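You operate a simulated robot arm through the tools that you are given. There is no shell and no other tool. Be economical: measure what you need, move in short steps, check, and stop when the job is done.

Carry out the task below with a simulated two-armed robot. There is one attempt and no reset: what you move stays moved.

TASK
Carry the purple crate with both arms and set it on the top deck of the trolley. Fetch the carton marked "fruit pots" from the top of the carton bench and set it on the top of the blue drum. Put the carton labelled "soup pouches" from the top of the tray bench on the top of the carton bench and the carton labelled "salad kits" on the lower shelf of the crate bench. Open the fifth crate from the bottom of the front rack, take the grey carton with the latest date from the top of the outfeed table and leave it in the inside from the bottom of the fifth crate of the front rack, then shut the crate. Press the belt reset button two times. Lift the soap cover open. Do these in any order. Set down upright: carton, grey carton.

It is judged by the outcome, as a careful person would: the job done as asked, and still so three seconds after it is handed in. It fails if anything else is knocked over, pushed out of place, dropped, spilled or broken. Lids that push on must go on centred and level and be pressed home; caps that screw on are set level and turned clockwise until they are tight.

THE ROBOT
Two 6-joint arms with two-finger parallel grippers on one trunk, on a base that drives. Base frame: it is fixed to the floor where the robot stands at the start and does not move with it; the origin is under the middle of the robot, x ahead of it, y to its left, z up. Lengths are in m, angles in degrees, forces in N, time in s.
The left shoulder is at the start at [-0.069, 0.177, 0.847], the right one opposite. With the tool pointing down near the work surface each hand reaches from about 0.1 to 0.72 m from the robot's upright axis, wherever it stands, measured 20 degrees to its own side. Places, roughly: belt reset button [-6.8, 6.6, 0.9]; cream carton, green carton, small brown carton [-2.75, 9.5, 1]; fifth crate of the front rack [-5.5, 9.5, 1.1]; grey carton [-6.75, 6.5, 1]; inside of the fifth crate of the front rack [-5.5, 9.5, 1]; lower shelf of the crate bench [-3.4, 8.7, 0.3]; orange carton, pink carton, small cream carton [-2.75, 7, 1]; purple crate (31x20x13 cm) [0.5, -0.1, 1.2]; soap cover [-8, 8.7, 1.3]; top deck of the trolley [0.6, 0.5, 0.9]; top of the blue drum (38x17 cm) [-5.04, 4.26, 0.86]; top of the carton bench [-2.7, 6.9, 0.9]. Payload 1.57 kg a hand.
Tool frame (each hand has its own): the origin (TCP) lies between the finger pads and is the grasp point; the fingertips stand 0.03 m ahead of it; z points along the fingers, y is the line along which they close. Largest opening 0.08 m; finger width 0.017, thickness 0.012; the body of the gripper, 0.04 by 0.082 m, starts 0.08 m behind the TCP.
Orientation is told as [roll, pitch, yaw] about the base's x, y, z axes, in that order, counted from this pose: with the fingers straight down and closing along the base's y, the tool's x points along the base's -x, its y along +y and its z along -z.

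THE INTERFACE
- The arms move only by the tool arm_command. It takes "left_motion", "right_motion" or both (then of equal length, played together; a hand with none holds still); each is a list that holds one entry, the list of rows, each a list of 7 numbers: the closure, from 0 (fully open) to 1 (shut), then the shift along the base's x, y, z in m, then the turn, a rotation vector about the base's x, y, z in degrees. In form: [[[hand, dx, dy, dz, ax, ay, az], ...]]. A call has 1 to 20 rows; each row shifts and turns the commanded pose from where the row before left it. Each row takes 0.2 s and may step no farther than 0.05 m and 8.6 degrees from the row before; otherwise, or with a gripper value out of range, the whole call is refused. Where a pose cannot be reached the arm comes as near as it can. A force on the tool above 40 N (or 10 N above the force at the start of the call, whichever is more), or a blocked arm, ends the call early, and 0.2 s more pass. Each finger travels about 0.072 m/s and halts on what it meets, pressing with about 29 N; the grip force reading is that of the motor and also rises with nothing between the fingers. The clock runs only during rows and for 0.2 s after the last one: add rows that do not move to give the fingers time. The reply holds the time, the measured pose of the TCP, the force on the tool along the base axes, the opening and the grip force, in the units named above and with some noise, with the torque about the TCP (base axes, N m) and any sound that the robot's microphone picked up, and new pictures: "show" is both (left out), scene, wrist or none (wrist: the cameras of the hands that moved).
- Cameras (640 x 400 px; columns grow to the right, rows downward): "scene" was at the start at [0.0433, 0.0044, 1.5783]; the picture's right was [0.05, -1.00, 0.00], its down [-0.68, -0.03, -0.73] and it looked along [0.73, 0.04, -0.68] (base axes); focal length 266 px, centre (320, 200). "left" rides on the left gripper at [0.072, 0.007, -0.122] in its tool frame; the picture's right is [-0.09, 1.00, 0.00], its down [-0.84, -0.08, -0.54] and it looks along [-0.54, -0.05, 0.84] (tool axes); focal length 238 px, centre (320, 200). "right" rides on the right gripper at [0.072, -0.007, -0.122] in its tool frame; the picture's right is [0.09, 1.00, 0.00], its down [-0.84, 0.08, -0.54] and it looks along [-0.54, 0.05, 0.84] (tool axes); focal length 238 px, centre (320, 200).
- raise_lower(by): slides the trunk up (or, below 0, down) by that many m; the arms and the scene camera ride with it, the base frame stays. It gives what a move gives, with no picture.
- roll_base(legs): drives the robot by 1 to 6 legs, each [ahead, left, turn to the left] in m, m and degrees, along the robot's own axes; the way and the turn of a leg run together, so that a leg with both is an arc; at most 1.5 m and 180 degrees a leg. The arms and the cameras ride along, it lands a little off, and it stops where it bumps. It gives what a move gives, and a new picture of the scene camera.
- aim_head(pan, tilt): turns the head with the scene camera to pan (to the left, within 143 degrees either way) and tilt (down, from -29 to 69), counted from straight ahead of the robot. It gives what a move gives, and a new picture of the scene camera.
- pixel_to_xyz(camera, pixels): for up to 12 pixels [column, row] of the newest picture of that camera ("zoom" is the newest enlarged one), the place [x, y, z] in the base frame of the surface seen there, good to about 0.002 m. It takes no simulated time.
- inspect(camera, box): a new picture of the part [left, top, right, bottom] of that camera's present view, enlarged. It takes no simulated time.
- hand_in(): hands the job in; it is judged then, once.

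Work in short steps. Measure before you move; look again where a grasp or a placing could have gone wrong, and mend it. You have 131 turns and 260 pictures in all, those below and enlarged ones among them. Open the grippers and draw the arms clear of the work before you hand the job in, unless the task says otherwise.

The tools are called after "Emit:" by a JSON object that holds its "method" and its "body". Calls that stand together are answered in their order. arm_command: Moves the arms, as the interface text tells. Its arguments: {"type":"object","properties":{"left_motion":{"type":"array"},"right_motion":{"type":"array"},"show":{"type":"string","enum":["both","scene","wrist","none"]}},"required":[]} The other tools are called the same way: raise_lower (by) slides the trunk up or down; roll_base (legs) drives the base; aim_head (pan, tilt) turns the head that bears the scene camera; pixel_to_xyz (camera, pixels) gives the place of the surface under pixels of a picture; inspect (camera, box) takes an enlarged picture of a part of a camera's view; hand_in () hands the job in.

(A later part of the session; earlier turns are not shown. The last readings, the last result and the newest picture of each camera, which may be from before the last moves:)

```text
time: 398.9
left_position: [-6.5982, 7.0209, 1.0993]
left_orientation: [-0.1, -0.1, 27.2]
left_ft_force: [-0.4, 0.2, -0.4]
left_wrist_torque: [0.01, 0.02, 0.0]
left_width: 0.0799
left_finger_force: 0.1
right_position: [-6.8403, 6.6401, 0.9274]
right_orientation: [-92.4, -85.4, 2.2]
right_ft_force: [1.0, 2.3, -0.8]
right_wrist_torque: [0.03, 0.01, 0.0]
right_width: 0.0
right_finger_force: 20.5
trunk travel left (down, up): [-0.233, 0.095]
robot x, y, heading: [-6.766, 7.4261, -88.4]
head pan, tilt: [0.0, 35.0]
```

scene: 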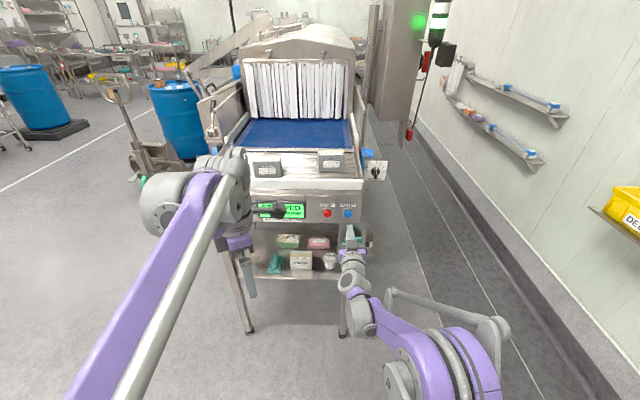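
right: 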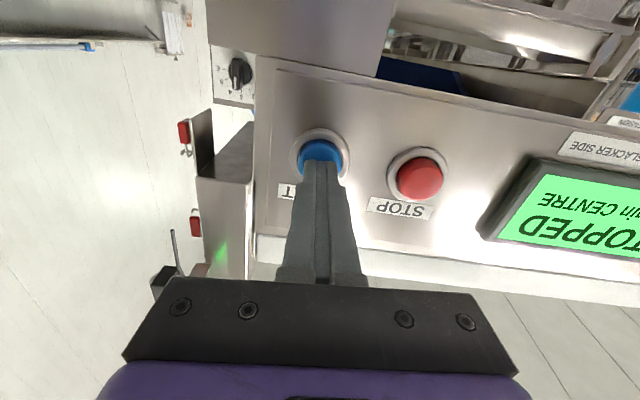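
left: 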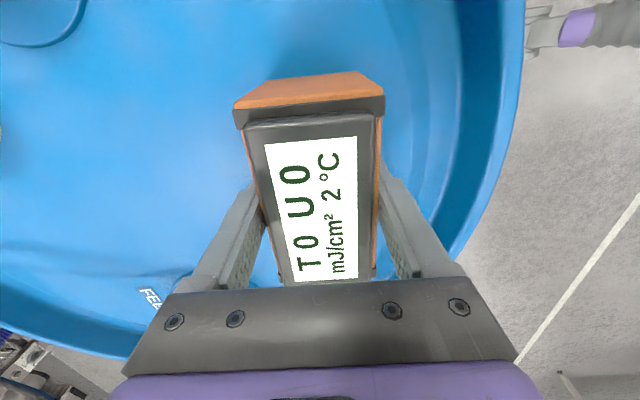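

Contact at 2.3 N. I push further in 2 mm steps.

Emit:
{"method": "arm_command", "body": {"right_motion": [[[1, 0, -0.002, 0, 0, 0, 0], [1, 0, -0.002, 0, 0, 0, 0], [1, 0, -0.002, 0, 0, 0, 0], [1, 0, 0, 0, 0, 0, 0]]], "show": "wrist"}}

```text
time: 399.9
left_position: [-6.5981, 7.0218, 1.0987]
left_orientation: [-0.1, 0.0, 27.3]
left_ft_force: [-0.1, 0.1, 0.6]
left_wrist_torque: [0.02, 0.01, -0.03]
left_width: 0.08
left_finger_force: 0.0
right_position: [-6.8404, 6.6352, 0.9276]
right_orientation: [-92.7, -85.3, 2.6]
right_ft_force: [-0.1, 6.1, 0.3]
right_wrist_torque: [0.01, 0.04, 0.04]
right_width: 0.0
right_finger_force: 22.0
trunk travel left (down, up): [-0.233, 0.095]
robot x, y, heading: [-6.7613, 7.429, -88.1]
head pan, tilt: [0.0, 35.0]
heard: click
```

right: 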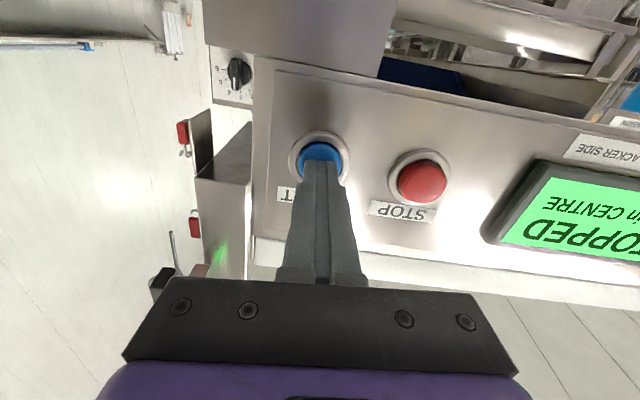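

A click was heard: one press. I pull back 15 mm to release, then press the second time identically.

Emit:
{"method": "arm_command", "body": {"right_motion": [[[1, 0, 0.02, 0, 0, 0, 0], [1, 0, 0, 0, 0, 0, 0], [1, 0, 0, 0, 0, 0, 0]]], "show": "none"}}

Emit:
{"method": "arm_command", "body": {"right_motion": [[[1, 0, -0.014, 0, 0, 0, 0], [1, 0, -0.002, 0, 0, 0, 0], [1, 0, -0.002, 0, 0, 0, 0], [1, 0, -0.002, 0, 0, 0, 0], [1, 0, 0, 0, 0, 0, 0]]], "show": "none"}}

```text
time: 400.7
left_position: [-6.5977, 7.021, 1.0981]
left_orientation: [-0.1, 0.0, 27.1]
left_ft_force: [-0.6, 0.1, 0.4]
left_wrist_torque: [-0.03, 0.03, -0.01]
left_width: 0.08
left_finger_force: 0.1
right_position: [-6.8409, 6.6541, 0.9268]
right_orientation: [-92.3, -85.4, 2.1]
right_ft_force: [0.6, 0.4, 0.0]
right_wrist_torque: [-0.03, 0.01, 0.03]
right_width: 0.0
right_finger_force: 21.4
trunk travel left (down, up): [-0.233, 0.095]
robot x, y, heading: [-6.763, 7.428, -88.5]
head pan, tilt: [0.0, 35.0]
```

```text
time: 401.9
left_position: [-6.5995, 7.0211, 1.0984]
left_orientation: [-0.1, -0.1, 27.2]
left_ft_force: [0.1, 1.3, 0.1]
left_wrist_torque: [-0.07, 0.02, 0.02]
left_width: 0.0799
left_finger_force: 0.1
right_position: [-6.8407, 6.634, 0.9278]
right_orientation: [-92.3, -85.4, 2.2]
right_ft_force: [1.1, 14.8, -7.7]
right_wrist_torque: [0.22, 0.0, 0.01]
right_width: 0.0003
right_finger_force: 21.4
trunk travel left (down, up): [-0.233, 0.095]
robot x, y, heading: [-6.7637, 7.4276, -87.9]
head pan, tilt: [0.0, 35.0]
heard: click
```

Second click heard. I withdraw the right hand and turn it back to pointing down.

Emit:
{"method": "arm_command", "body": {"right_motion": [[[1, 0, 0.04, 0, 0, 0, 0], [1, 0, 0.04, 0.01, 0, 0, 0], [1, 0, 0.04, 0.01, 0, 0, 0], [1, 0, 0.04, 0.01, 0, 0, 0], [1, 0, 0.04, 0.01, 0, 0, 0], [1, 0, 0.04, 0.01, 0, 0, 0], [1, 0, 0.04, 0.01, 0, 0, 0], [1, 0, 0.02, 0.015, 8.2, 0, 0], [0, 0, 0, 0.015, 8.2, 0, 0], [0, 0, 0, 0.015, 8.2, 0, 0], [0, 0, 0, 0.015, 8.2, 0, 0], [0, 0, 0, 0.015, 8.2, 0, 0], [0, 0, 0, 0.015, 8.2, 0, 0], [0, 0, 0, 0.015, 8.2, 0, 0], [0, 0, 0, 0.015, 8.2, 0, 0], [0, 0, 0, 0.015, 8.2, 0, 0], [0, 0, 0, 0.015, 8.2, 0, 0], [0, 0, 0, 0, 8, 0, 0]]], "show": "none"}}

Emit:
{"method": "raise_lower", "body": {"by": 0.09}}

Emit:
{"method": "arm_command", "body": {"right_motion": [[[0, 0, 0, 0.0, 0, 0, 8.5], [0, 0, 0, 0, 0, 0, 8.5], [0, 0, 0, 0, 0, 0, 8.5], [0, 0, 0, 0, 0, 0, 8.5], [0, 0, 0, 0, 0, 0, 8.5], [0, 0, 0, 0, 0, 0, 8.5], [0, 0, 0, 0, 0, 0, 8.5], [0, 0, 0, 0, 0, 0, 8.5], [0, 0, 0, 0, 0, 0, 8.5], [0, 0, 0, 0, 0, 0, 8.5]]], "show": "scene"}}

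```text
time: 405.7
left_position: [-6.5977, 7.019, 1.0983]
left_orientation: [0.0, -0.1, 27.2]
left_ft_force: [-0.3, 0.1, -0.1]
left_wrist_torque: [-0.03, -0.05, -0.03]
left_width: 0.0801
left_finger_force: 0.0
right_position: [-6.7613, 6.9659, 1.1439]
right_orientation: [-11.0, -4.6, -84.8]
right_ft_force: [-0.1, -0.4, 0.4]
right_wrist_torque: [-0.03, 0.0, 0.01]
right_width: 0.08
right_finger_force: 0.1
right hand out of reach, approached as far as the arm can: row 14, 15, 16, 17, 18
trunk travel left (down, up): [-0.233, 0.095]
robot x, y, heading: [-6.7637, 7.4295, -88.0]
head pan, tilt: [0.0, 35.0]
```

```text
time: 407.0
left_position: [-6.5984, 7.0219, 1.1888]
left_orientation: [-0.2, -0.2, 27.2]
left_ft_force: [-0.1, -0.4, 0.1]
left_wrist_torque: [-0.03, -0.03, 0.03]
left_width: 0.08
left_finger_force: 0.1
right_position: [-6.7601, 6.9469, 1.2709]
right_orientation: [-11.6, -9.0, -85.0]
right_ft_force: [0.8, 0.3, -0.3]
right_wrist_torque: [0.07, 0.0, -0.01]
right_width: 0.08
right_finger_force: 0.1
trunk travel left (down, up): [-0.323, 0.005]
robot x, y, heading: [-6.7676, 7.4309, -88.2]
head pan, tilt: [0.0, 35.0]
```

```text
time: 407.8
left_position: [-6.5934, 7.0242, 1.1883]
left_orientation: [-0.1, -0.5, 27.5]
left_ft_force: [25.1, 13.1, -13.9]
left_wrist_torque: [-1.33, 2.12, -0.3]
left_width: 0.0798
left_finger_force: 0.1
right_position: [-6.7322, 6.9632, 1.2743]
right_orientation: [-14.0, -9.5, -63.1]
right_ft_force: [-25.1, -13.1, 13.7]
right_wrist_torque: [1.0, -1.92, -0.04]
right_width: 0.0533
right_finger_force: 0.1
right hand out of reach, approached as far as the arm can: row 3, 4
trunk travel left (down, up): [-0.323, 0.005]
robot x, y, heading: [-6.7639, 7.4306, -88.3]
head pan, tilt: [0.0, 35.0]
stopped in row 4 (left hand): the force on the tool passed its limit at 56 N (the readings are from after the stop); the commanded pose is now the measured one
```

scene: 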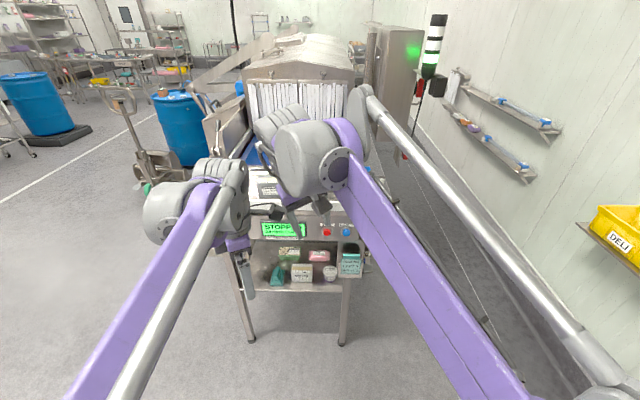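

The two hands touched. I move the right hand away to the right and forward, and the left slightly left.

Emit:
{"method": "arm_command", "body": {"right_motion": [[[0, -0.03, -0.03, 0, 0, 0, 0], [0, -0.035, -0.03, -0.01, 0, 0, 0], [0, -0.035, -0.03, -0.01, 0, 0, 0], [0, -0.035, -0.03, 0, 0, 0, 0]]], "left_motion": [[[0, 0.01, 0, 0, 0, 0, 0], [0, 0.01, 0, 0, 0, 0, 0], [0, 0.01, 0, 0, 0, 0, 0], [0, 0, 0, 0, 0, 0, 0]]], "show": "scene"}}

```text
time: 408.8
left_position: [-6.5649, 7.0216, 1.1893]
left_orientation: [0.0, -0.2, 27.2]
left_ft_force: [-0.5, -0.5, -0.3]
left_wrist_torque: [-0.01, -0.01, 0.03]
left_width: 0.0801
left_finger_force: 0.2
right_position: [-6.7232, 6.9189, 1.2563]
right_orientation: [-14.3, -9.9, -64.3]
right_ft_force: [0.4, 0.1, 0.3]
right_wrist_torque: [0.06, 0.01, 0.01]
right_width: 0.08
right_finger_force: 0.3
right hand out of reach, approached as far as the arm can: row 1, 2, 3, 4
trunk travel left (down, up): [-0.323, 0.005]
robot x, y, heading: [-6.7672, 7.4298, -88.5]
head pan, tilt: [0.0, 35.0]
```

scene: 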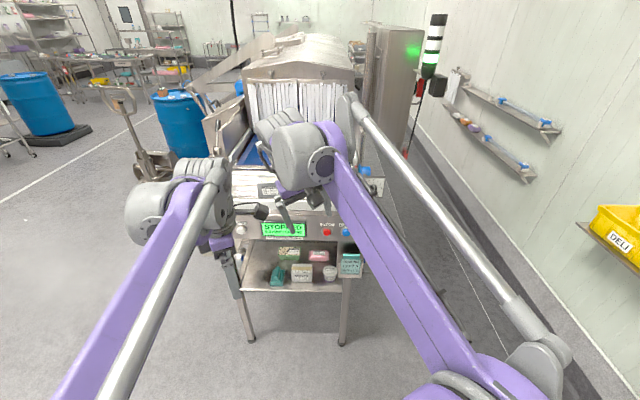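

The right wrist is at an awkward orientation. I straighten it (remove the tilt, undo the partial yaw) at a comfortable pose.

Emit:
{"method": "arm_command", "body": {"right_motion": [[[0, 0, 0.03, -0.012, 5, -2.8, 0], [0, 0, 0.03, -0.012, 5, -2.8, 0], [0, 0, 0.03, -0.012, 4.9, -2.7, 0], [0, 0, 0.02, -0.012, 0, 0, -8.3], [0, 0, 0, 0, 0, 0, -8.3], [0, 0, 0, 0, 0, 0, -8.3], [0, 0, 0, 0, 0, 0, 0]]], "show": "scene"}}

```text
time: 410.4
left_position: [-6.5659, 7.0251, 1.189]
left_orientation: [0.0, -0.3, 27.3]
left_ft_force: [-0.5, -0.5, 0.6]
left_wrist_torque: [0.03, 0.01, 0.02]
left_width: 0.0801
left_finger_force: 0.0
right_position: [-6.728, 7.0258, 1.2092]
right_orientation: [-14.9, -2.2, -87.0]
right_ft_force: [1.1, 0.1, -0.2]
right_wrist_torque: [-0.05, 0.01, 0.01]
right_width: 0.08
right_finger_force: 0.1
right hand out of reach, approached as far as the arm can: row 1, 2, 3
trunk travel left (down, up): [-0.323, 0.005]
robot x, y, heading: [-6.7638, 7.4283, -88.3]
head pan, tilt: [0.0, 35.0]
```

scene: 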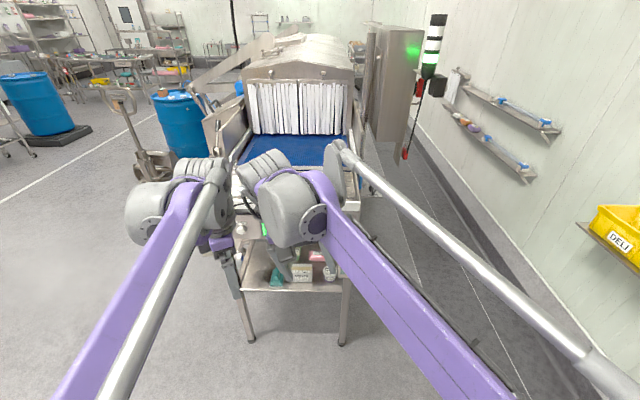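

I first shift the hand to its own side, then remove the remaining 15° tilt.

Emit:
{"method": "arm_command", "body": {"right_motion": [[[0, -0.04, -0.01, 0, 0, 0, 0], [0, -0.04, -0.01, 0, 0, 0, 0], [0, -0.04, -0.01, 0, 1, -5, 0], [0, 0, 0, -0.005, 1, -5, 0], [0, 0, 0, -0.005, 0.9, -4.7, 0], [0, 0, 0, 0, 0, 0, 0]]], "show": "none"}}

```text
time: 411.8
left_position: [-6.5662, 7.0225, 1.1899]
left_orientation: [0.0, -0.2, 27.2]
left_ft_force: [0.9, -0.1, 0.0]
left_wrist_torque: [-0.02, -0.01, 0.0]
left_width: 0.0799
left_finger_force: 0.2
right_position: [-6.8389, 6.999, 1.2057]
right_orientation: [-14.4, -3.5, -86.7]
right_ft_force: [0.3, 0.4, -1.3]
right_wrist_torque: [0.04, 0.0, 0.0]
right_width: 0.0799
right_finger_force: 0.1
right hand out of reach, approached as far as the arm can: row 3, 4, 5
trunk travel left (down, up): [-0.323, 0.005]
robot x, y, heading: [-6.7656, 7.4252, -88.0]
head pan, tilt: [0.0, 35.0]
```

The tilt correction is blocked there; I try it with the arm more extended.

Emit:
{"method": "arm_command", "body": {"right_motion": [[[0, -0.01, -0.04, 0, 0, 0, 0], [0, -0.01, -0.04, 0, 0, 0, 0], [0, -0.01, -0.04, 0, 0, 0, 0], [0, -0.01, -0.03, 0, 1, -5, 0], [0, 0, 0, 0, 1, -5, 0], [0, 0, 0, 0, 0.9, -4.7, 0], [0, 0, 0, 0, 0, 0, 0]]], "show": "scene"}}

```text
time: 413.4
left_position: [-6.5652, 7.0221, 1.1895]
left_orientation: [0.2, -0.4, 27.2]
left_ft_force: [0.0, -0.3, 0.8]
left_wrist_torque: [0.02, 0.0, -0.01]
left_width: 0.0798
left_finger_force: 0.1
right_position: [-6.8721, 6.8505, 1.2042]
right_orientation: [-14.8, -4.0, -86.8]
right_ft_force: [0.9, -0.6, -0.1]
right_wrist_torque: [0.02, 0.04, -0.02]
right_width: 0.08
right_finger_force: 0.1
right hand out of reach, approached as far as the arm can: row 4, 5, 6
trunk travel left (down, up): [-0.323, 0.005]
robot x, y, heading: [-6.7658, 7.4319, -88.5]
head pan, tilt: [0.0, 35.0]
```

scene: 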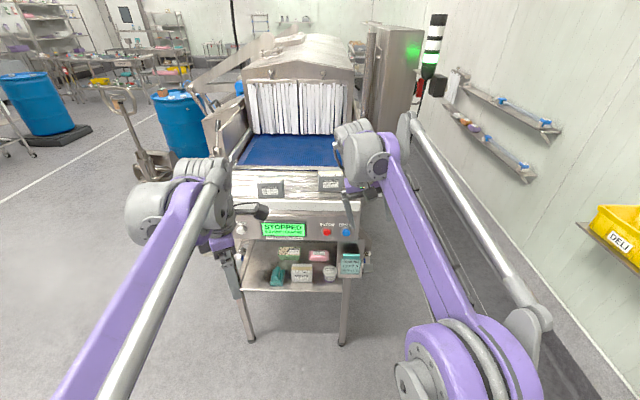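

The right wrist is stuck in a flipped configuration, so I'll use the left hand for the carton. I retract the right, yaw the left to close along y, and shift the base.

Emit:
{"method": "arm_command", "body": {"left_motion": [[[0, 0, 0, 0.01, 0, 0, -7], [0, 0, 0, 0.01, 0, 0, -7], [0, 0, 0, 0.01, 0, 0, -7], [0, 0, 0, 0, 0, 0, -6.3]]], "right_motion": [[[0, -0.01, 0.04, 0.01, 0, 0, 0], [0, -0.01, 0.04, 0.01, 0, 0, 0], [0, -0.01, 0.04, 0.01, 0, 0, 0], [0, -0.01, 0.03, 0, 0, 0, 0]]], "show": "none"}}

Emit:
{"method": "roll_base", "body": {"legs": [[0, -0.14, -1.8], [0.36, 0, 0]]}}

Emit:
{"method": "inspect", "body": {"camera": "left", "box": [0, 0, 640, 400]}}

```text
time: 414.4
left_position: [-6.566, 7.0249, 1.2192]
left_orientation: [0.0, -0.3, -0.1]
left_ft_force: [-0.5, -0.2, -0.6]
left_wrist_torque: [-0.03, 0.02, 0.01]
left_width: 0.08
left_finger_force: 0.0
right_position: [-6.9129, 7.0, 1.2359]
right_orientation: [-14.9, -4.0, -86.7]
right_ft_force: [0.4, -0.2, 0.7]
right_wrist_torque: [-0.03, 0.0, -0.04]
right_width: 0.0803
right_finger_force: 0.1
trunk travel left (down, up): [-0.323, 0.005]
robot x, y, heading: [-6.7657, 7.4307, -88.2]
head pan, tilt: [0.0, 35.0]
```

```text
time: 418.2
left_position: [-6.721, 6.6585, 1.2198]
left_orientation: [0.1, -0.3, -1.7]
left_ft_force: [-0.1, -0.2, 0.1]
left_wrist_torque: [0.04, 0.01, 0.0]
left_width: 0.08
left_finger_force: 0.0
right_position: [-7.0693, 6.6439, 1.2363]
right_orientation: [-14.9, -3.9, -88.4]
right_ft_force: [0.4, -0.4, 0.2]
right_wrist_torque: [0.03, 0.02, -0.02]
right_width: 0.0801
right_finger_force: 0.0
trunk travel left (down, up): [-0.323, 0.005]
robot x, y, heading: [-6.9043, 7.0675, -90.0]
head pan, tilt: [0.0, 35.0]
```

scene: 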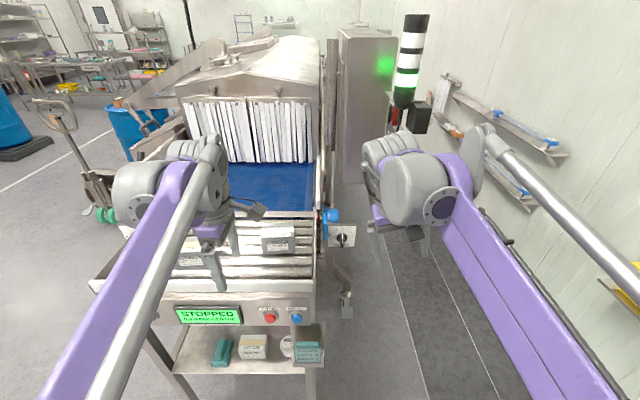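

```text
1.00 times, centred on (320, 200) of left (not enlarged: the box is as wide or as high as the picture)
```

zoom: 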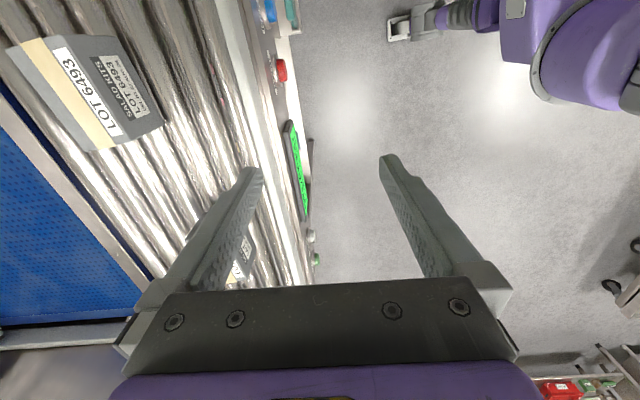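

I measure the LOT 6493 carton's corners from the left wrist view.

Emit:
{"method": "pixel_to_xyz", "body": {"camera": "zoom", "pixels": [[12, 50], [92, 145], [65, 40], [125, 130], [115, 40], [160, 120], [95, 95], [200, 120], [245, 100]]}}

Emit:
{"method": "inspect", "body": {"camera": "scene", "box": [160, 210, 340, 330]}}

```text
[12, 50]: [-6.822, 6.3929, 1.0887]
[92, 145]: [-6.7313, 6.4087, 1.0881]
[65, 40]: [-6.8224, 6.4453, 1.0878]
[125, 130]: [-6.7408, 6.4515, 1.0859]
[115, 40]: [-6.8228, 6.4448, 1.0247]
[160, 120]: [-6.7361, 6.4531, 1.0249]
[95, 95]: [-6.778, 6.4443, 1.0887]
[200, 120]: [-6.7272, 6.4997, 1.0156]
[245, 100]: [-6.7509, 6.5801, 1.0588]
```

```text
3.33 times, centred on (250, 270) of scene
```

zoom: 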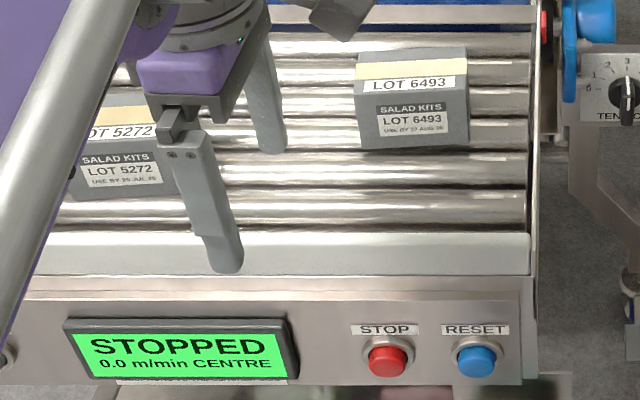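

Only two cartons exist; LOT 6493 centre is (-6.778, 6.424), yawed ~5°. I move the base forward 0.08 and bring the left hand over it.

Emit:
{"method": "roll_base", "body": {"legs": [[0.08, 0, 0]]}}

Emit:
{"method": "arm_command", "body": {"left_motion": [[[0, -0.014, -0.038, 0, 0, 0, 3], [0, -0.014, -0.038, -0.01, 0, 0, 3], [0, -0.014, -0.038, -0.01, 0, 0, 0], [0, -0.015, -0.0385, -0.02, 0, 0, 0], [0, 0, 0, -0.02, 0, 0, 0]]], "show": "both"}}

```text
time: 419.3
left_position: [-6.7212, 6.5811, 1.2188]
left_orientation: [0.0, -0.2, -1.6]
left_ft_force: [0.0, 0.8, 0.6]
left_wrist_torque: [-0.02, 0.0, -0.07]
left_width: 0.0799
left_finger_force: 0.1
right_position: [-7.0672, 6.5677, 1.2362]
right_orientation: [-14.9, -3.9, -88.4]
right_ft_force: [0.0, 1.0, -1.0]
right_wrist_torque: [0.0, 0.0, -0.01]
right_width: 0.08
right_finger_force: 0.1
trunk travel left (down, up): [-0.323, 0.005]
robot x, y, heading: [-6.9076, 6.9936, -89.7]
head pan, tilt: [0.0, 35.0]
```

scene: 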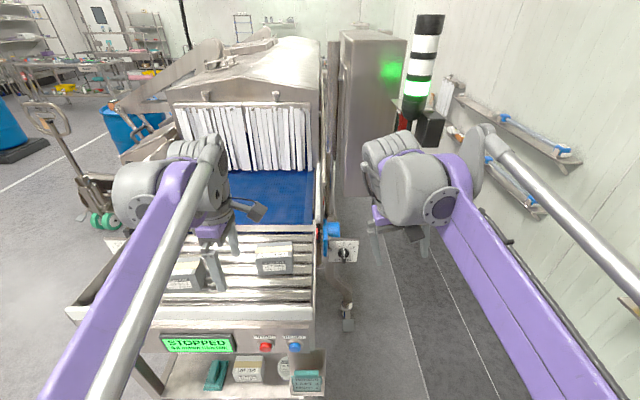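

```text
time: 420.5
left_position: [-6.7764, 6.4288, 1.1595]
left_orientation: [0.0, -0.4, 4.4]
left_ft_force: [0.4, -0.3, -0.3]
left_wrist_torque: [0.01, -0.01, 0.03]
left_width: 0.08
left_finger_force: 0.0
right_position: [-7.0665, 6.5656, 1.2358]
right_orientation: [-14.8, -3.8, -88.4]
right_ft_force: [-0.1, 0.0, -0.4]
right_wrist_torque: [-0.02, 0.0, -0.01]
right_width: 0.0798
right_finger_force: 0.1
trunk travel left (down, up): [-0.323, 0.005]
robot x, y, heading: [-6.9051, 6.9881, -89.9]
head pan, tilt: [0.0, 35.0]
```

scene: 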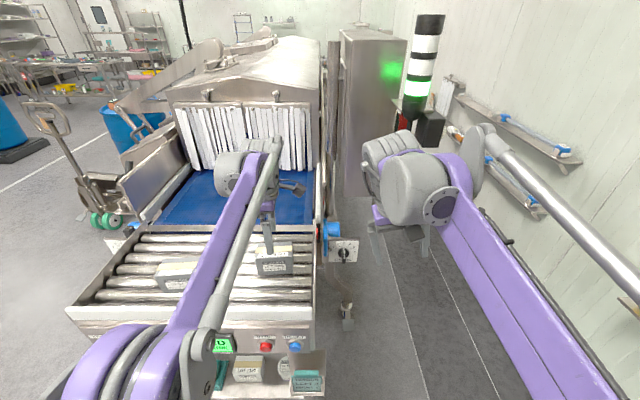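
left: 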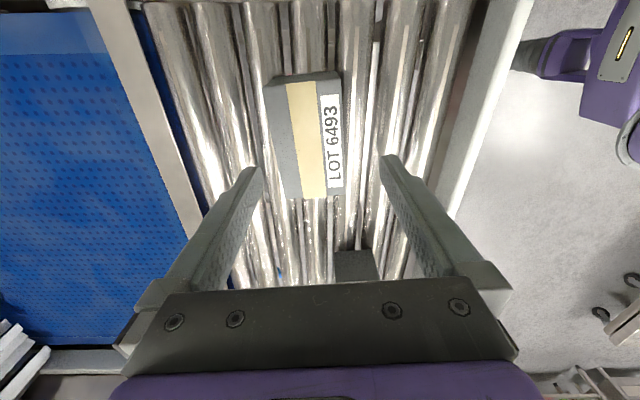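

Centred. I lower 0.1, grip, lift and pull back.

Emit:
{"method": "arm_command", "body": {"left_motion": [[[0, 0, -0.003, -0.035, 0, 0, 2], [0, 0, 0, -0.035, 0, 0, 0], [0, 0, 0, -0.029, 0, 0, 0], [0, 0, 0, 0, 0, 0, 0], [1, 0, 0, 0, 0, 0, 0], [1, 0, 0, 0, 0, 0, 0], [1, 0, 0, 0, 0, 0, 0], [1, 0, 0, 0.03, 0, 0, 0], [1, 0, 0, 0.04, 0, 0, 0], [1, 0, 0, 0.04, 0, 0, 0], [1, 0, 0.02, 0.04, 0, 0, 0], [1, 0, 0.04, 0.01, 0, 0, 0], [1, 0.01, 0.04, 0, 0, 0, 0], [1, 0.01, 0.04, 0, 0, 0, 0]]], "show": "both"}}

```text
time: 423.5
left_position: [-6.7572, 6.5662, 1.2207]
left_orientation: [0.0, -0.4, 6.3]
left_ft_force: [0.5, 0.5, -2.4]
left_wrist_torque: [-0.01, 0.02, 0.0]
left_width: 0.0599
left_finger_force: 28.8
right_position: [-7.0676, 6.5661, 1.2372]
right_orientation: [-14.9, -3.8, -88.4]
right_ft_force: [0.0, -0.1, -0.4]
right_wrist_torque: [-0.01, -0.01, 0.0]
right_width: 0.0799
right_finger_force: 0.1
trunk travel left (down, up): [-0.323, 0.005]
robot x, y, heading: [-6.9066, 6.9918, -89.8]
head pan, tilt: [0.0, 35.0]
```

scene: 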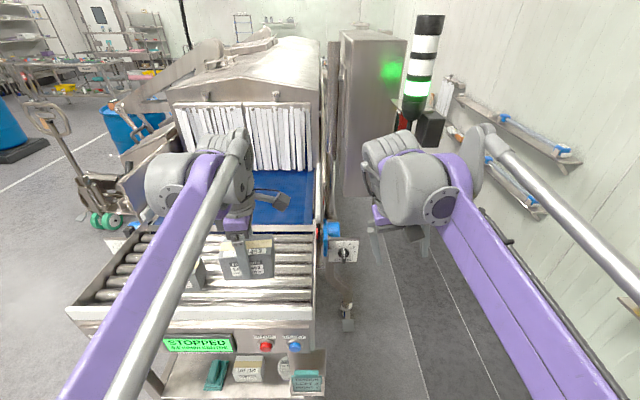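
left: 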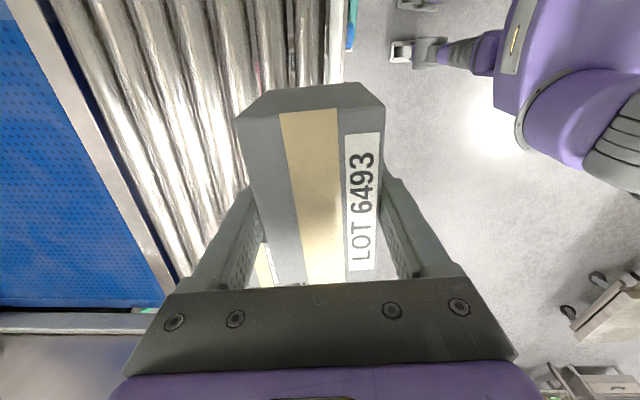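

LOT 6493 is in the left hand. I back away and turn to look at the front rack.

Emit:
{"method": "roll_base", "body": {"legs": [[-0.5, 0, 0], [0, 0, 145]]}}

Emit:
{"method": "aim_head", "body": {"pan": 0, "tilt": 15}}

```text
time: 432.5
left_position: [-6.7898, 7.9338, 1.2228]
left_orientation: [-0.1, -0.3, 152.3]
left_ft_force: [-0.2, 0.2, -0.4]
left_wrist_torque: [0.01, 0.0, 0.0]
left_width: 0.0596
left_finger_force: 29.1
right_position: [-6.5328, 7.7606, 1.2354]
right_orientation: [-14.9, -3.9, 57.8]
right_ft_force: [0.2, -0.2, -0.1]
right_wrist_torque: [-0.03, 0.01, -0.01]
right_width: 0.0801
right_finger_force: 0.1
trunk travel left (down, up): [-0.323, 0.005]
robot x, y, heading: [-6.9037, 7.4975, 56.2]
head pan, tilt: [0.0, 35.0]
```

scene: 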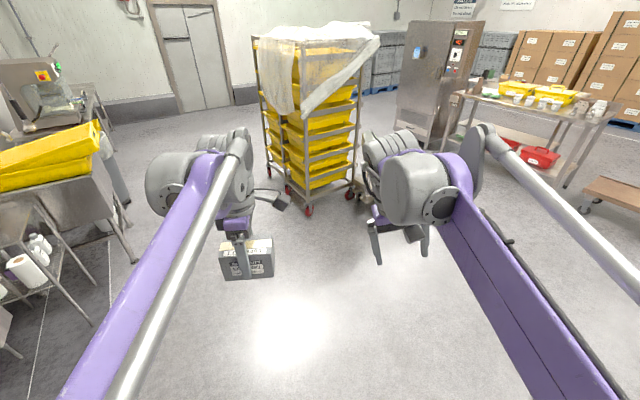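

```text
time: 433.3
left_position: [-6.7888, 7.9346, 1.2215]
left_orientation: [0.0, -0.3, 152.3]
left_ft_force: [0.2, 0.7, -3.2]
left_wrist_torque: [-0.02, -0.01, -0.02]
left_width: 0.0596
left_finger_force: 29.0
right_position: [-6.532, 7.7592, 1.2366]
right_orientation: [-15.0, -3.9, 57.7]
right_ft_force: [-1.1, -0.6, 0.4]
right_wrist_torque: [0.02, 0.0, -0.02]
right_width: 0.0797
right_finger_force: 0.0
trunk travel left (down, up): [-0.323, 0.005]
robot x, y, heading: [-6.9044, 7.4922, 56.3]
head pan, tilt: [0.0, 15.0]
```

scene: 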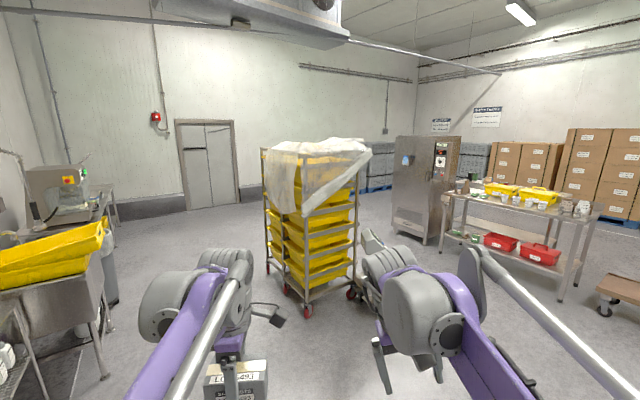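

I zoom into the rack to identify front and crate order.

Emit:
{"method": "inspect", "body": {"camera": "scene", "box": [240, 130, 400, 330]}}

Emit:
{"method": "pixel_to_xyz", "body": {"camera": "scene", "pixels": [[305, 250], [358, 240], [307, 300], [350, 290], [268, 230], [285, 285], [330, 265], [330, 245], [330, 222], [325, 200], [295, 240], [370, 245]]}}

```text
2.00 times, centred on (320, 230) of scene
```

zoom: 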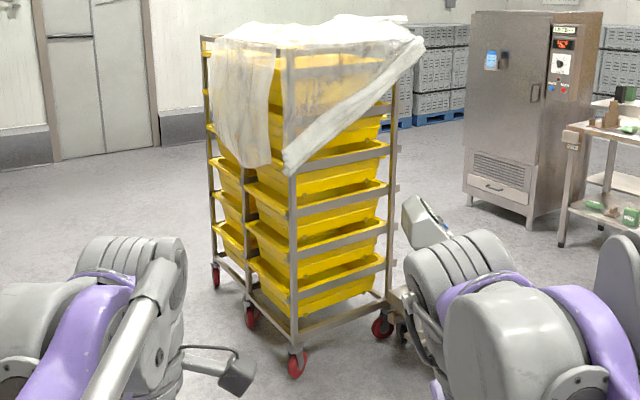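

```text
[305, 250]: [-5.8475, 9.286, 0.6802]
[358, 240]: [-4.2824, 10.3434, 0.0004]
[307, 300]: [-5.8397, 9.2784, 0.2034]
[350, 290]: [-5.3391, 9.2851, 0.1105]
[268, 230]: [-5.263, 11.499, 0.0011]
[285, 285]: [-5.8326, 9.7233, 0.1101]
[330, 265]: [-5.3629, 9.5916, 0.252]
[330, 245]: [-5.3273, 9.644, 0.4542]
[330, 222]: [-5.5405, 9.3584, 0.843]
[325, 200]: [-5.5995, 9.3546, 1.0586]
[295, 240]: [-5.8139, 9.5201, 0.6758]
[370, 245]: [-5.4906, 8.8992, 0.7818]
```

Runners lie along x, and labels were seen on the east faces, so crates slide out eastward. I drive round to the east side.

Emit:
{"method": "roll_base", "body": {"legs": [[0, 0, -56.3], [1.5, 0, 0], [1.2, 0, 0], [0, 0, 90], [0.6, 0, 0]]}}

Emit:
{"method": "aim_head", "body": {"pan": 30, "tilt": 25}}

```text
time: 455.7
left_position: [-4.3664, 8.5498, 1.2226]
left_orientation: [0.0, -0.3, -173.1]
left_ft_force: [-0.9, 0.2, -2.6]
left_wrist_torque: [0.0, 0.0, -0.03]
left_width: 0.0597
left_finger_force: 29.5
right_position: [-4.0568, 8.5514, 1.2365]
right_orientation: [-14.9, -3.9, 92.3]
right_ft_force: [-0.8, -0.2, -0.1]
right_wrist_torque: [-0.01, 0.01, 0.0]
right_width: 0.0801
right_finger_force: 0.0
trunk travel left (down, up): [-0.323, 0.005]
robot x, y, heading: [-4.2101, 8.1223, 90.8]
head pan, tilt: [0.0, 15.0]
```

scene: 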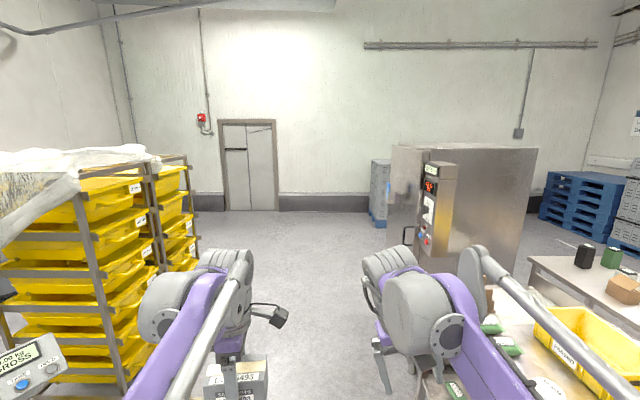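

```text
time: 456.7
left_position: [-4.3674, 8.5501, 1.2221]
left_orientation: [0.0, -0.3, -173.1]
left_ft_force: [0.3, 0.6, -2.3]
left_wrist_torque: [0.0, -0.03, -0.03]
left_width: 0.0593
left_finger_force: 29.1
right_position: [-4.057, 8.5523, 1.2371]
right_orientation: [-14.8, -4.0, 92.3]
right_ft_force: [-0.6, 0.0, 0.4]
right_wrist_torque: [0.01, 0.02, 0.0]
right_width: 0.08
right_finger_force: 0.1
trunk travel left (down, up): [-0.323, 0.005]
robot x, y, heading: [-4.2137, 8.1251, 90.5]
head pan, tilt: [30.0, 25.0]
```

scene: 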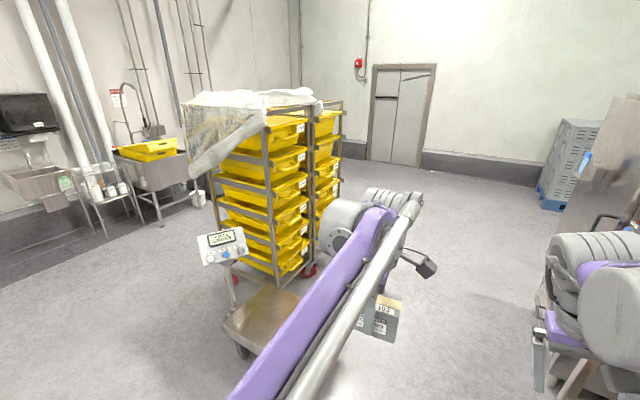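

Crate fronts with labels face east. I drive level with the rack and turn to face it.

Emit:
{"method": "roll_base", "body": {"legs": [[1.36, 0, 0], [0, 0, 89.5]]}}

Emit:
{"method": "aim_head", "body": {"pan": 0, "tilt": 25}}

```text
time: 467.1
left_position: [-4.6612, 9.2998, 1.2208]
left_orientation: [0.1, -0.3, -83.1]
left_ft_force: [0.8, -0.2, -2.5]
left_wrist_torque: [0.0, -0.01, 0.0]
left_width: 0.0596
left_finger_force: 28.7
right_position: [-4.6626, 9.6126, 1.2368]
right_orientation: [-15.0, -3.8, -177.7]
right_ft_force: [0.2, -0.2, 0.2]
right_wrist_torque: [0.01, 0.02, -0.02]
right_width: 0.0798
right_finger_force: 0.1
trunk travel left (down, up): [-0.323, 0.005]
robot x, y, heading: [-4.234, 9.4541, -179.1]
head pan, tilt: [30.0, 25.0]
```

scene: 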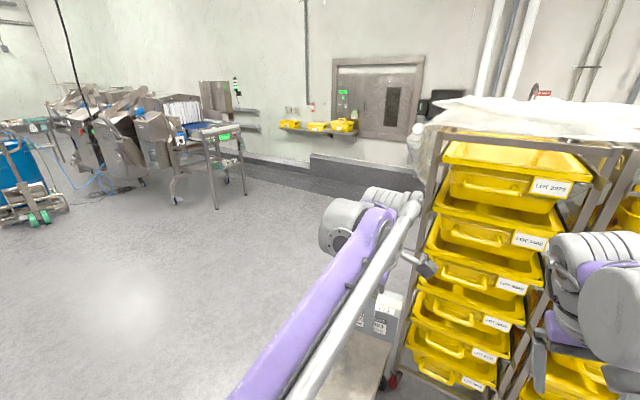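

```text
time: 468.1
left_position: [-4.6599, 9.3012, 1.2214]
left_orientation: [-0.1, -0.3, -83.0]
left_ft_force: [-0.4, -0.4, -2.3]
left_wrist_torque: [0.01, 0.01, 0.0]
left_width: 0.0595
left_finger_force: 29.2
right_position: [-4.6625, 9.6116, 1.2361]
right_orientation: [-15.0, -3.9, -177.8]
right_ft_force: [0.1, 0.3, -0.4]
right_wrist_torque: [-0.03, 0.0, 0.0]
right_width: 0.08
right_finger_force: 0.1
trunk travel left (down, up): [-0.323, 0.005]
robot x, y, heading: [-4.2333, 9.4521, -179.3]
head pan, tilt: [0.0, 25.0]
```

scene: 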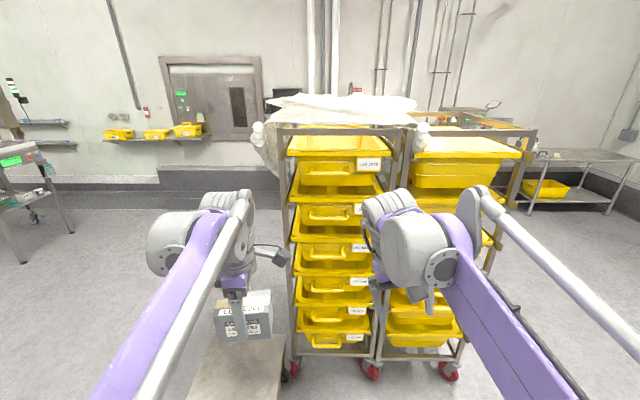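

The front rack is the left column (y≈9.5), crates with U-handles. I zoom to count from the bottom and measure handles.

Emit:
{"method": "inspect", "body": {"camera": "scene", "box": [260, 110, 420, 380]}}

Emit:
{"method": "pixel_to_xyz", "body": {"camera": "scene", "pixels": [[370, 163], [328, 168], [325, 213], [323, 253], [322, 289], [322, 318], [324, 345], [360, 210], [360, 248], [357, 284], [285, 200], [400, 180]]}}

```text
1.48 times, centred on (340, 245) of scene
```

zoom: 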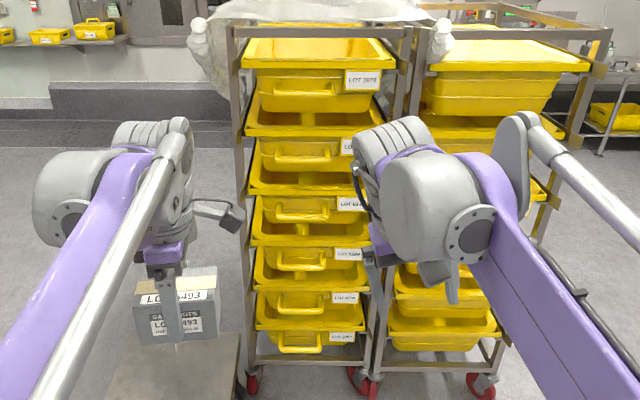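

```text
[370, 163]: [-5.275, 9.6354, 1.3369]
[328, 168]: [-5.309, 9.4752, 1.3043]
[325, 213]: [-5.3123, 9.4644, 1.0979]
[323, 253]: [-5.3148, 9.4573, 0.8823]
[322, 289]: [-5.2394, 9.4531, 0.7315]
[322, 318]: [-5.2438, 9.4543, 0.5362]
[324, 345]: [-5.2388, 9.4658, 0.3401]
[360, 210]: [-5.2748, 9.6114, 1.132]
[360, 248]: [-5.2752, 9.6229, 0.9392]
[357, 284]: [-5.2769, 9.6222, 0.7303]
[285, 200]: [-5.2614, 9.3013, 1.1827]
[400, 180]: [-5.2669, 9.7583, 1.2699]
```

Six crates at label heights 0.34…1.34; the fifth is at z≈1.13. I zoom on its handle.

Emit:
{"method": "inspect", "body": {"camera": "scene", "box": [285, 185, 385, 245]}}

Emit:
{"method": "pixel_to_xyz", "body": {"camera": "zoom", "pixels": [[250, 190], [250, 200], [250, 215], [110, 190], [430, 190], [420, 215], [130, 215], [300, 215], [320, 120], [320, 240], [330, 140], [330, 165]]}}

```text
6.40 times, centred on (335, 215) of scene
```

zoom: 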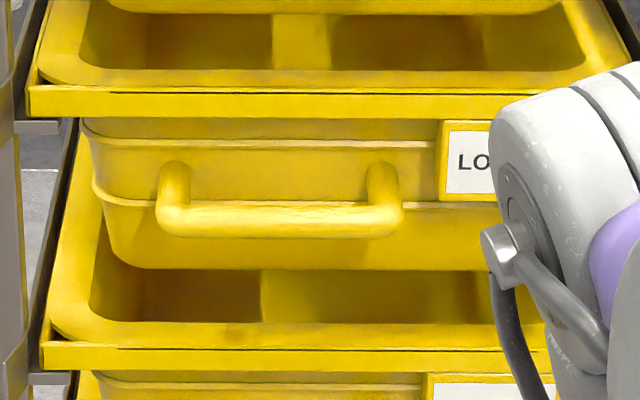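

```text
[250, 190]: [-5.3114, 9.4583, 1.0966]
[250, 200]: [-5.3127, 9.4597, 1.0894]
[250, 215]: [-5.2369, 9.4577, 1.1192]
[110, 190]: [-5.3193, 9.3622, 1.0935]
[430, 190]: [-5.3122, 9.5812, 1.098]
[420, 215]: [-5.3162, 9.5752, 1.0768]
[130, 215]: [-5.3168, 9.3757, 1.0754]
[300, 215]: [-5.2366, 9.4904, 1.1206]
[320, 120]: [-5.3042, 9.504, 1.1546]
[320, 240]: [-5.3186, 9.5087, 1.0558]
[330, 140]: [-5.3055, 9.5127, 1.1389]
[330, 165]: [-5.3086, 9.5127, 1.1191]
```

The handle is a horizontal U: bar at x≈-5.245, z≈1.12, y 9.40–9.55, with a 5 cm gap. I'll grip it with the right hand, fingers pointing forward. First I tilt the right hand forward and remove its side tilt.

Emit:
{"method": "arm_command", "body": {"right_motion": [[[0, 0, 0, 0, 0, 8, 0], [0, 0, 0, 0, 0, 8, 0], [0, 0, 0, 0, 0, 8, 0], [0, 0, 0, 0, 0, 8, 0], [0, 0, 0, 0, 0, 8, 0], [0, 0, 0, 0, 0, 8, 0], [0, 0, 0, 0, -5, 0, 0], [0, 0, 0, 0, -5, 0, 0], [0, 0, 0, 0, -5, 0, 0]]], "show": "scene"}}

```text
time: 470.1
left_position: [-4.6613, 9.3002, 1.2223]
left_orientation: [0.0, -0.4, -83.1]
left_ft_force: [-0.1, 0.3, -2.2]
left_wrist_torque: [0.0, 0.0, -0.03]
left_width: 0.0597
left_finger_force: 29.1
right_position: [-4.6626, 9.6119, 1.2366]
right_orientation: [6.3, -50.3, 164.8]
right_ft_force: [-0.2, 0.4, -0.4]
right_wrist_torque: [-0.02, 0.01, 0.0]
right_width: 0.08
right_finger_force: 0.0
trunk travel left (down, up): [-0.323, 0.005]
robot x, y, heading: [-4.2367, 9.4542, -179.2]
head pan, tilt: [0.0, 25.0]
```

scene: 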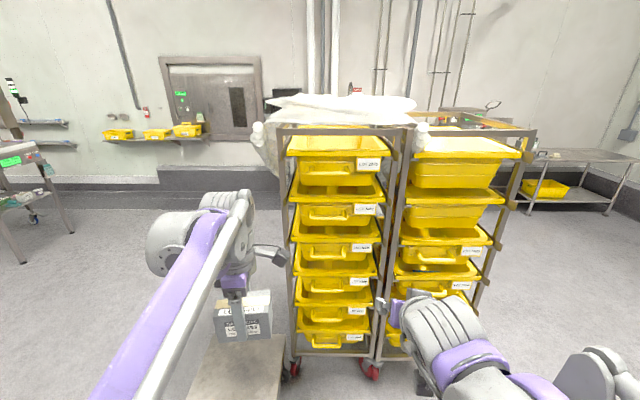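

The hand now points forward-down at ~40°. I correct the 7° yaw and roll 90° about the finger axis so it closes vertically.

Emit:
{"method": "arm_command", "body": {"right_motion": [[[0, 0, 0, 0, 0, 0, 7], [0, 0, 0, 0, 6.34, 0, 5.21], [0, 0, 0, 0, 6.34, 0, 5.21], [0, 0, 0, 0, 6.34, 0, 5.21], [0, 0, 0, 0, 6.34, 0, 5.21], [0, 0, 0, 0, 6.34, 0, 5.21], [0, 0, 0, 0, 6.34, 0, 5.21], [0, 0, 0, 0, 6.34, 0, 5.21], [0, 0, 0, 0, 6.34, 0, 5.21], [0, 0, 0, 0, 6.34, 0, 5.21], [0, 0, 0, 0, 6.34, 0, 5.21], [0, 0, 0, 0, 6.34, 0, 5.21]]], "show": "both"}}

```text
time: 472.7
left_position: [-4.6614, 9.3009, 1.2214]
left_orientation: [0.1, -0.3, -83.1]
left_ft_force: [-0.2, -0.6, -1.7]
left_wrist_torque: [0.01, -0.02, -0.02]
left_width: 0.0596
left_finger_force: 29.2
right_position: [-4.4178, 9.4035, 1.2546]
right_orientation: [-50.8, -4.4, -97.5]
right_ft_force: [-0.2, 0.0, 0.0]
right_wrist_torque: [-0.02, 0.01, 0.04]
right_width: 0.08
right_finger_force: 0.0
right hand out of reach, approached as far as the arm can: row 1, 2, 4, 5, 6, 7, 8, 9, 10, 11, 12
trunk travel left (down, up): [-0.323, 0.005]
robot x, y, heading: [-4.2338, 9.4526, -179.2]
head pan, tilt: [0.0, 25.0]
```

scene: 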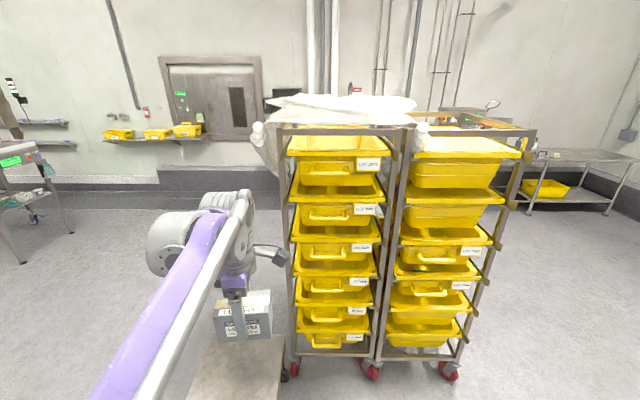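
right: 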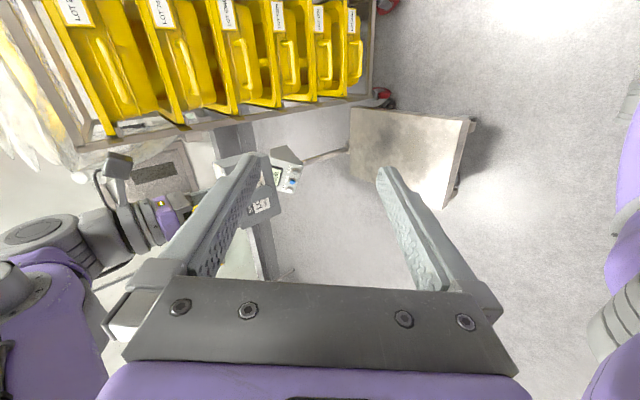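

The orientation is now right (closing nearly vertical) though the hand is folded close in. I measure the cart bed near my left before advancing.

Emit:
{"method": "pixel_to_xyz", "body": {"camera": "scene", "pixels": [[250, 370], [283, 345], [215, 345], [195, 385], [278, 395], [290, 370], [372, 370]]}}

Emit:
{"method": "aim_head", "body": {"pan": 20, "tilt": 50}}

```text
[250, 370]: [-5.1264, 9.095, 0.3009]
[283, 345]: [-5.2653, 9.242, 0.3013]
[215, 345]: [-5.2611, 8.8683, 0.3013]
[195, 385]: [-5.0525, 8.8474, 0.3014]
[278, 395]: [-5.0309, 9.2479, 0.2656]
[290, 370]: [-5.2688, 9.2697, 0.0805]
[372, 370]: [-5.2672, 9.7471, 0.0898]
```

```text
time: 473.6
left_position: [-4.661, 9.3003, 1.2223]
left_orientation: [0.0, -0.3, -83.1]
left_ft_force: [0.5, 0.1, -2.4]
left_wrist_torque: [0.0, -0.02, -0.01]
left_width: 0.0598
left_finger_force: 28.6
right_position: [-4.4177, 9.4047, 1.2546]
right_orientation: [-50.8, -4.6, -97.3]
right_ft_force: [0.8, 0.1, 0.0]
right_wrist_torque: [0.02, -0.02, 0.01]
right_width: 0.0802
right_finger_force: 0.0
trunk travel left (down, up): [-0.323, 0.005]
robot x, y, heading: [-4.2356, 9.4564, -179.6]
head pan, tilt: [20.0, 50.0]
```

scene: 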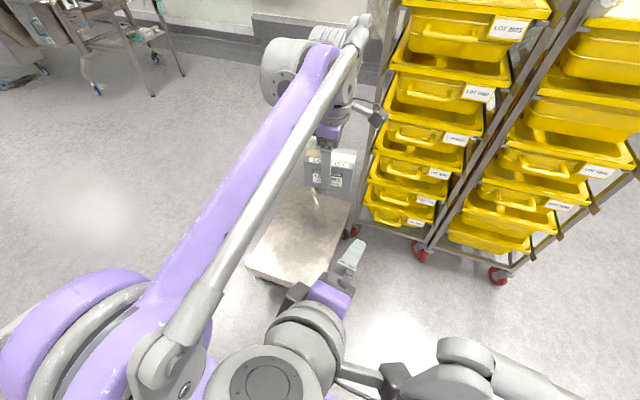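

Emit:
{"method": "pixel_to_xyz", "body": {"camera": "scene", "pixels": [[248, 262], [320, 278], [350, 205], [333, 240], [285, 275]]}}

Emit:
{"method": "arm_command", "body": {"right_motion": [[[0, -0.04, 0.01, -0.01, 0, 0, 0], [0, -0.04, 0.01, -0.01, 0, 0, 0], [0, -0.04, 0.01, -0.01, 0, 0, 0], [0, -0.04, 0.02, -0.01, 0, 0, 0], [0, -0.04, 0.02, -0.01, 0, 0, 0], [0, -0.04, 0.02, -0.01, 0, 0, 0]]], "show": "scene"}}

```text
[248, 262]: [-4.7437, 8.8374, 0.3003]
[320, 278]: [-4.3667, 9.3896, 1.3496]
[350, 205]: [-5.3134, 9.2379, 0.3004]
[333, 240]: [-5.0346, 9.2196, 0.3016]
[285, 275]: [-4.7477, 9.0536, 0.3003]
```

```text
time: 475.0
left_position: [-4.6613, 9.3022, 1.223]
left_orientation: [0.1, -0.4, -83.1]
left_ft_force: [0.9, 0.3, -2.1]
left_wrist_torque: [0.03, 0.04, 0.0]
left_width: 0.0596
left_finger_force: 29.0
right_position: [-4.4069, 9.4807, 1.2292]
right_orientation: [-50.5, -3.6, -96.5]
right_ft_force: [-0.1, -0.4, 0.5]
right_wrist_torque: [-0.01, 0.01, 0.02]
right_width: 0.0799
right_finger_force: 0.1
right hand out of reach, approached as far as the arm can: row 1, 2, 3, 4, 5, 6
trunk travel left (down, up): [-0.323, 0.005]
robot x, y, heading: [-4.2367, 9.4567, -179.1]
head pan, tilt: [20.0, 50.0]
```

scene: 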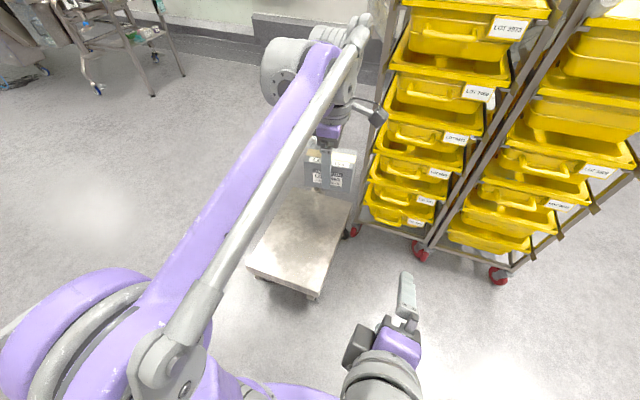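

This roll direction locks the arm. I roll the hand the opposite way (180° about its axis, equivalent grip) while extending it.

Emit:
{"method": "arm_command", "body": {"right_motion": [[[0, 0, 0.01, 0, -6.5, 0, -5.3], [0, 0, 0.01, 0, -6.5, 0, -5.3], [0, -0.01, 0.01, 0, -6.5, 0, -5.3], [0, -0.02, 0.01, 0, -6.5, 0, -5.3], [0, -0.03, 0.01, 0, -6.5, 0, -5.3], [0, -0.03, 0.01, 0, -6.5, 0, -5.3], [0, -0.03, 0.01, 0, -6.5, 0, -5.3], [0, -0.03, 0.01, 0, -6.5, 0, -5.3], [0, -0.03, 0.01, 0, -6.5, 0, -5.3], [0, -0.03, 0.01, 0, -6.5, 0, -5.3], [0, -0.02, 0.01, 0, -6.5, 0, -5.3], [0, -0.02, 0, 0, -6.5, 0, -5.3], [0, 0, 0, 0, -6.5, 0, -5.3], [0, 0, 0, 0, -6.5, 0, -5.3], [0, 0, 0, 0, -6.5, 0, -5.3], [0, 0, 0, 0, -6.5, 0, -5.3], [0, 0, 0, 0, -6.5, 0, -5.3], [0, 0, 0, 0, -6.5, 0, -5.3], [0, 0, 0, 0, -6.5, 0, -5.3], [0, 0, 0, 0, -6.5, 0, -5.3]]], "show": "scene"}}

```text
time: 479.2
left_position: [-4.6604, 9.3014, 1.2209]
left_orientation: [0.0, -0.3, -83.1]
left_ft_force: [0.1, -0.1, -1.5]
left_wrist_torque: [0.02, 0.02, 0.01]
left_width: 0.0598
left_finger_force: 28.9
right_position: [-4.6508, 9.5763, 1.2256]
right_orientation: [50.8, -5.6, 94.5]
right_ft_force: [0.3, 0.1, 0.8]
right_wrist_torque: [0.02, 0.03, 0.0]
right_width: 0.0797
right_finger_force: 0.0
right hand out of reach, approached as far as the arm can: row 4
trunk travel left (down, up): [-0.323, 0.005]
robot x, y, heading: [-4.2362, 9.4547, -179.4]
head pan, tilt: [20.0, 50.0]
```

scene: 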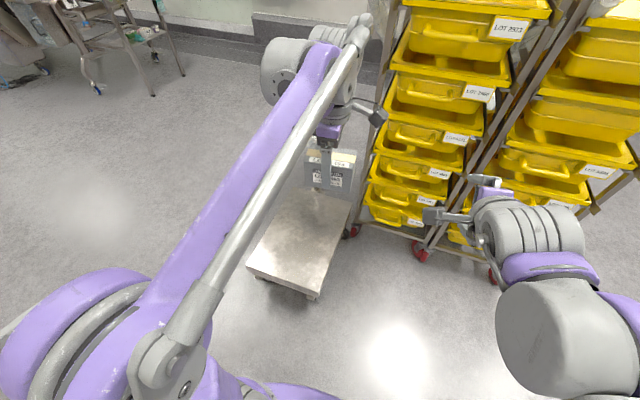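

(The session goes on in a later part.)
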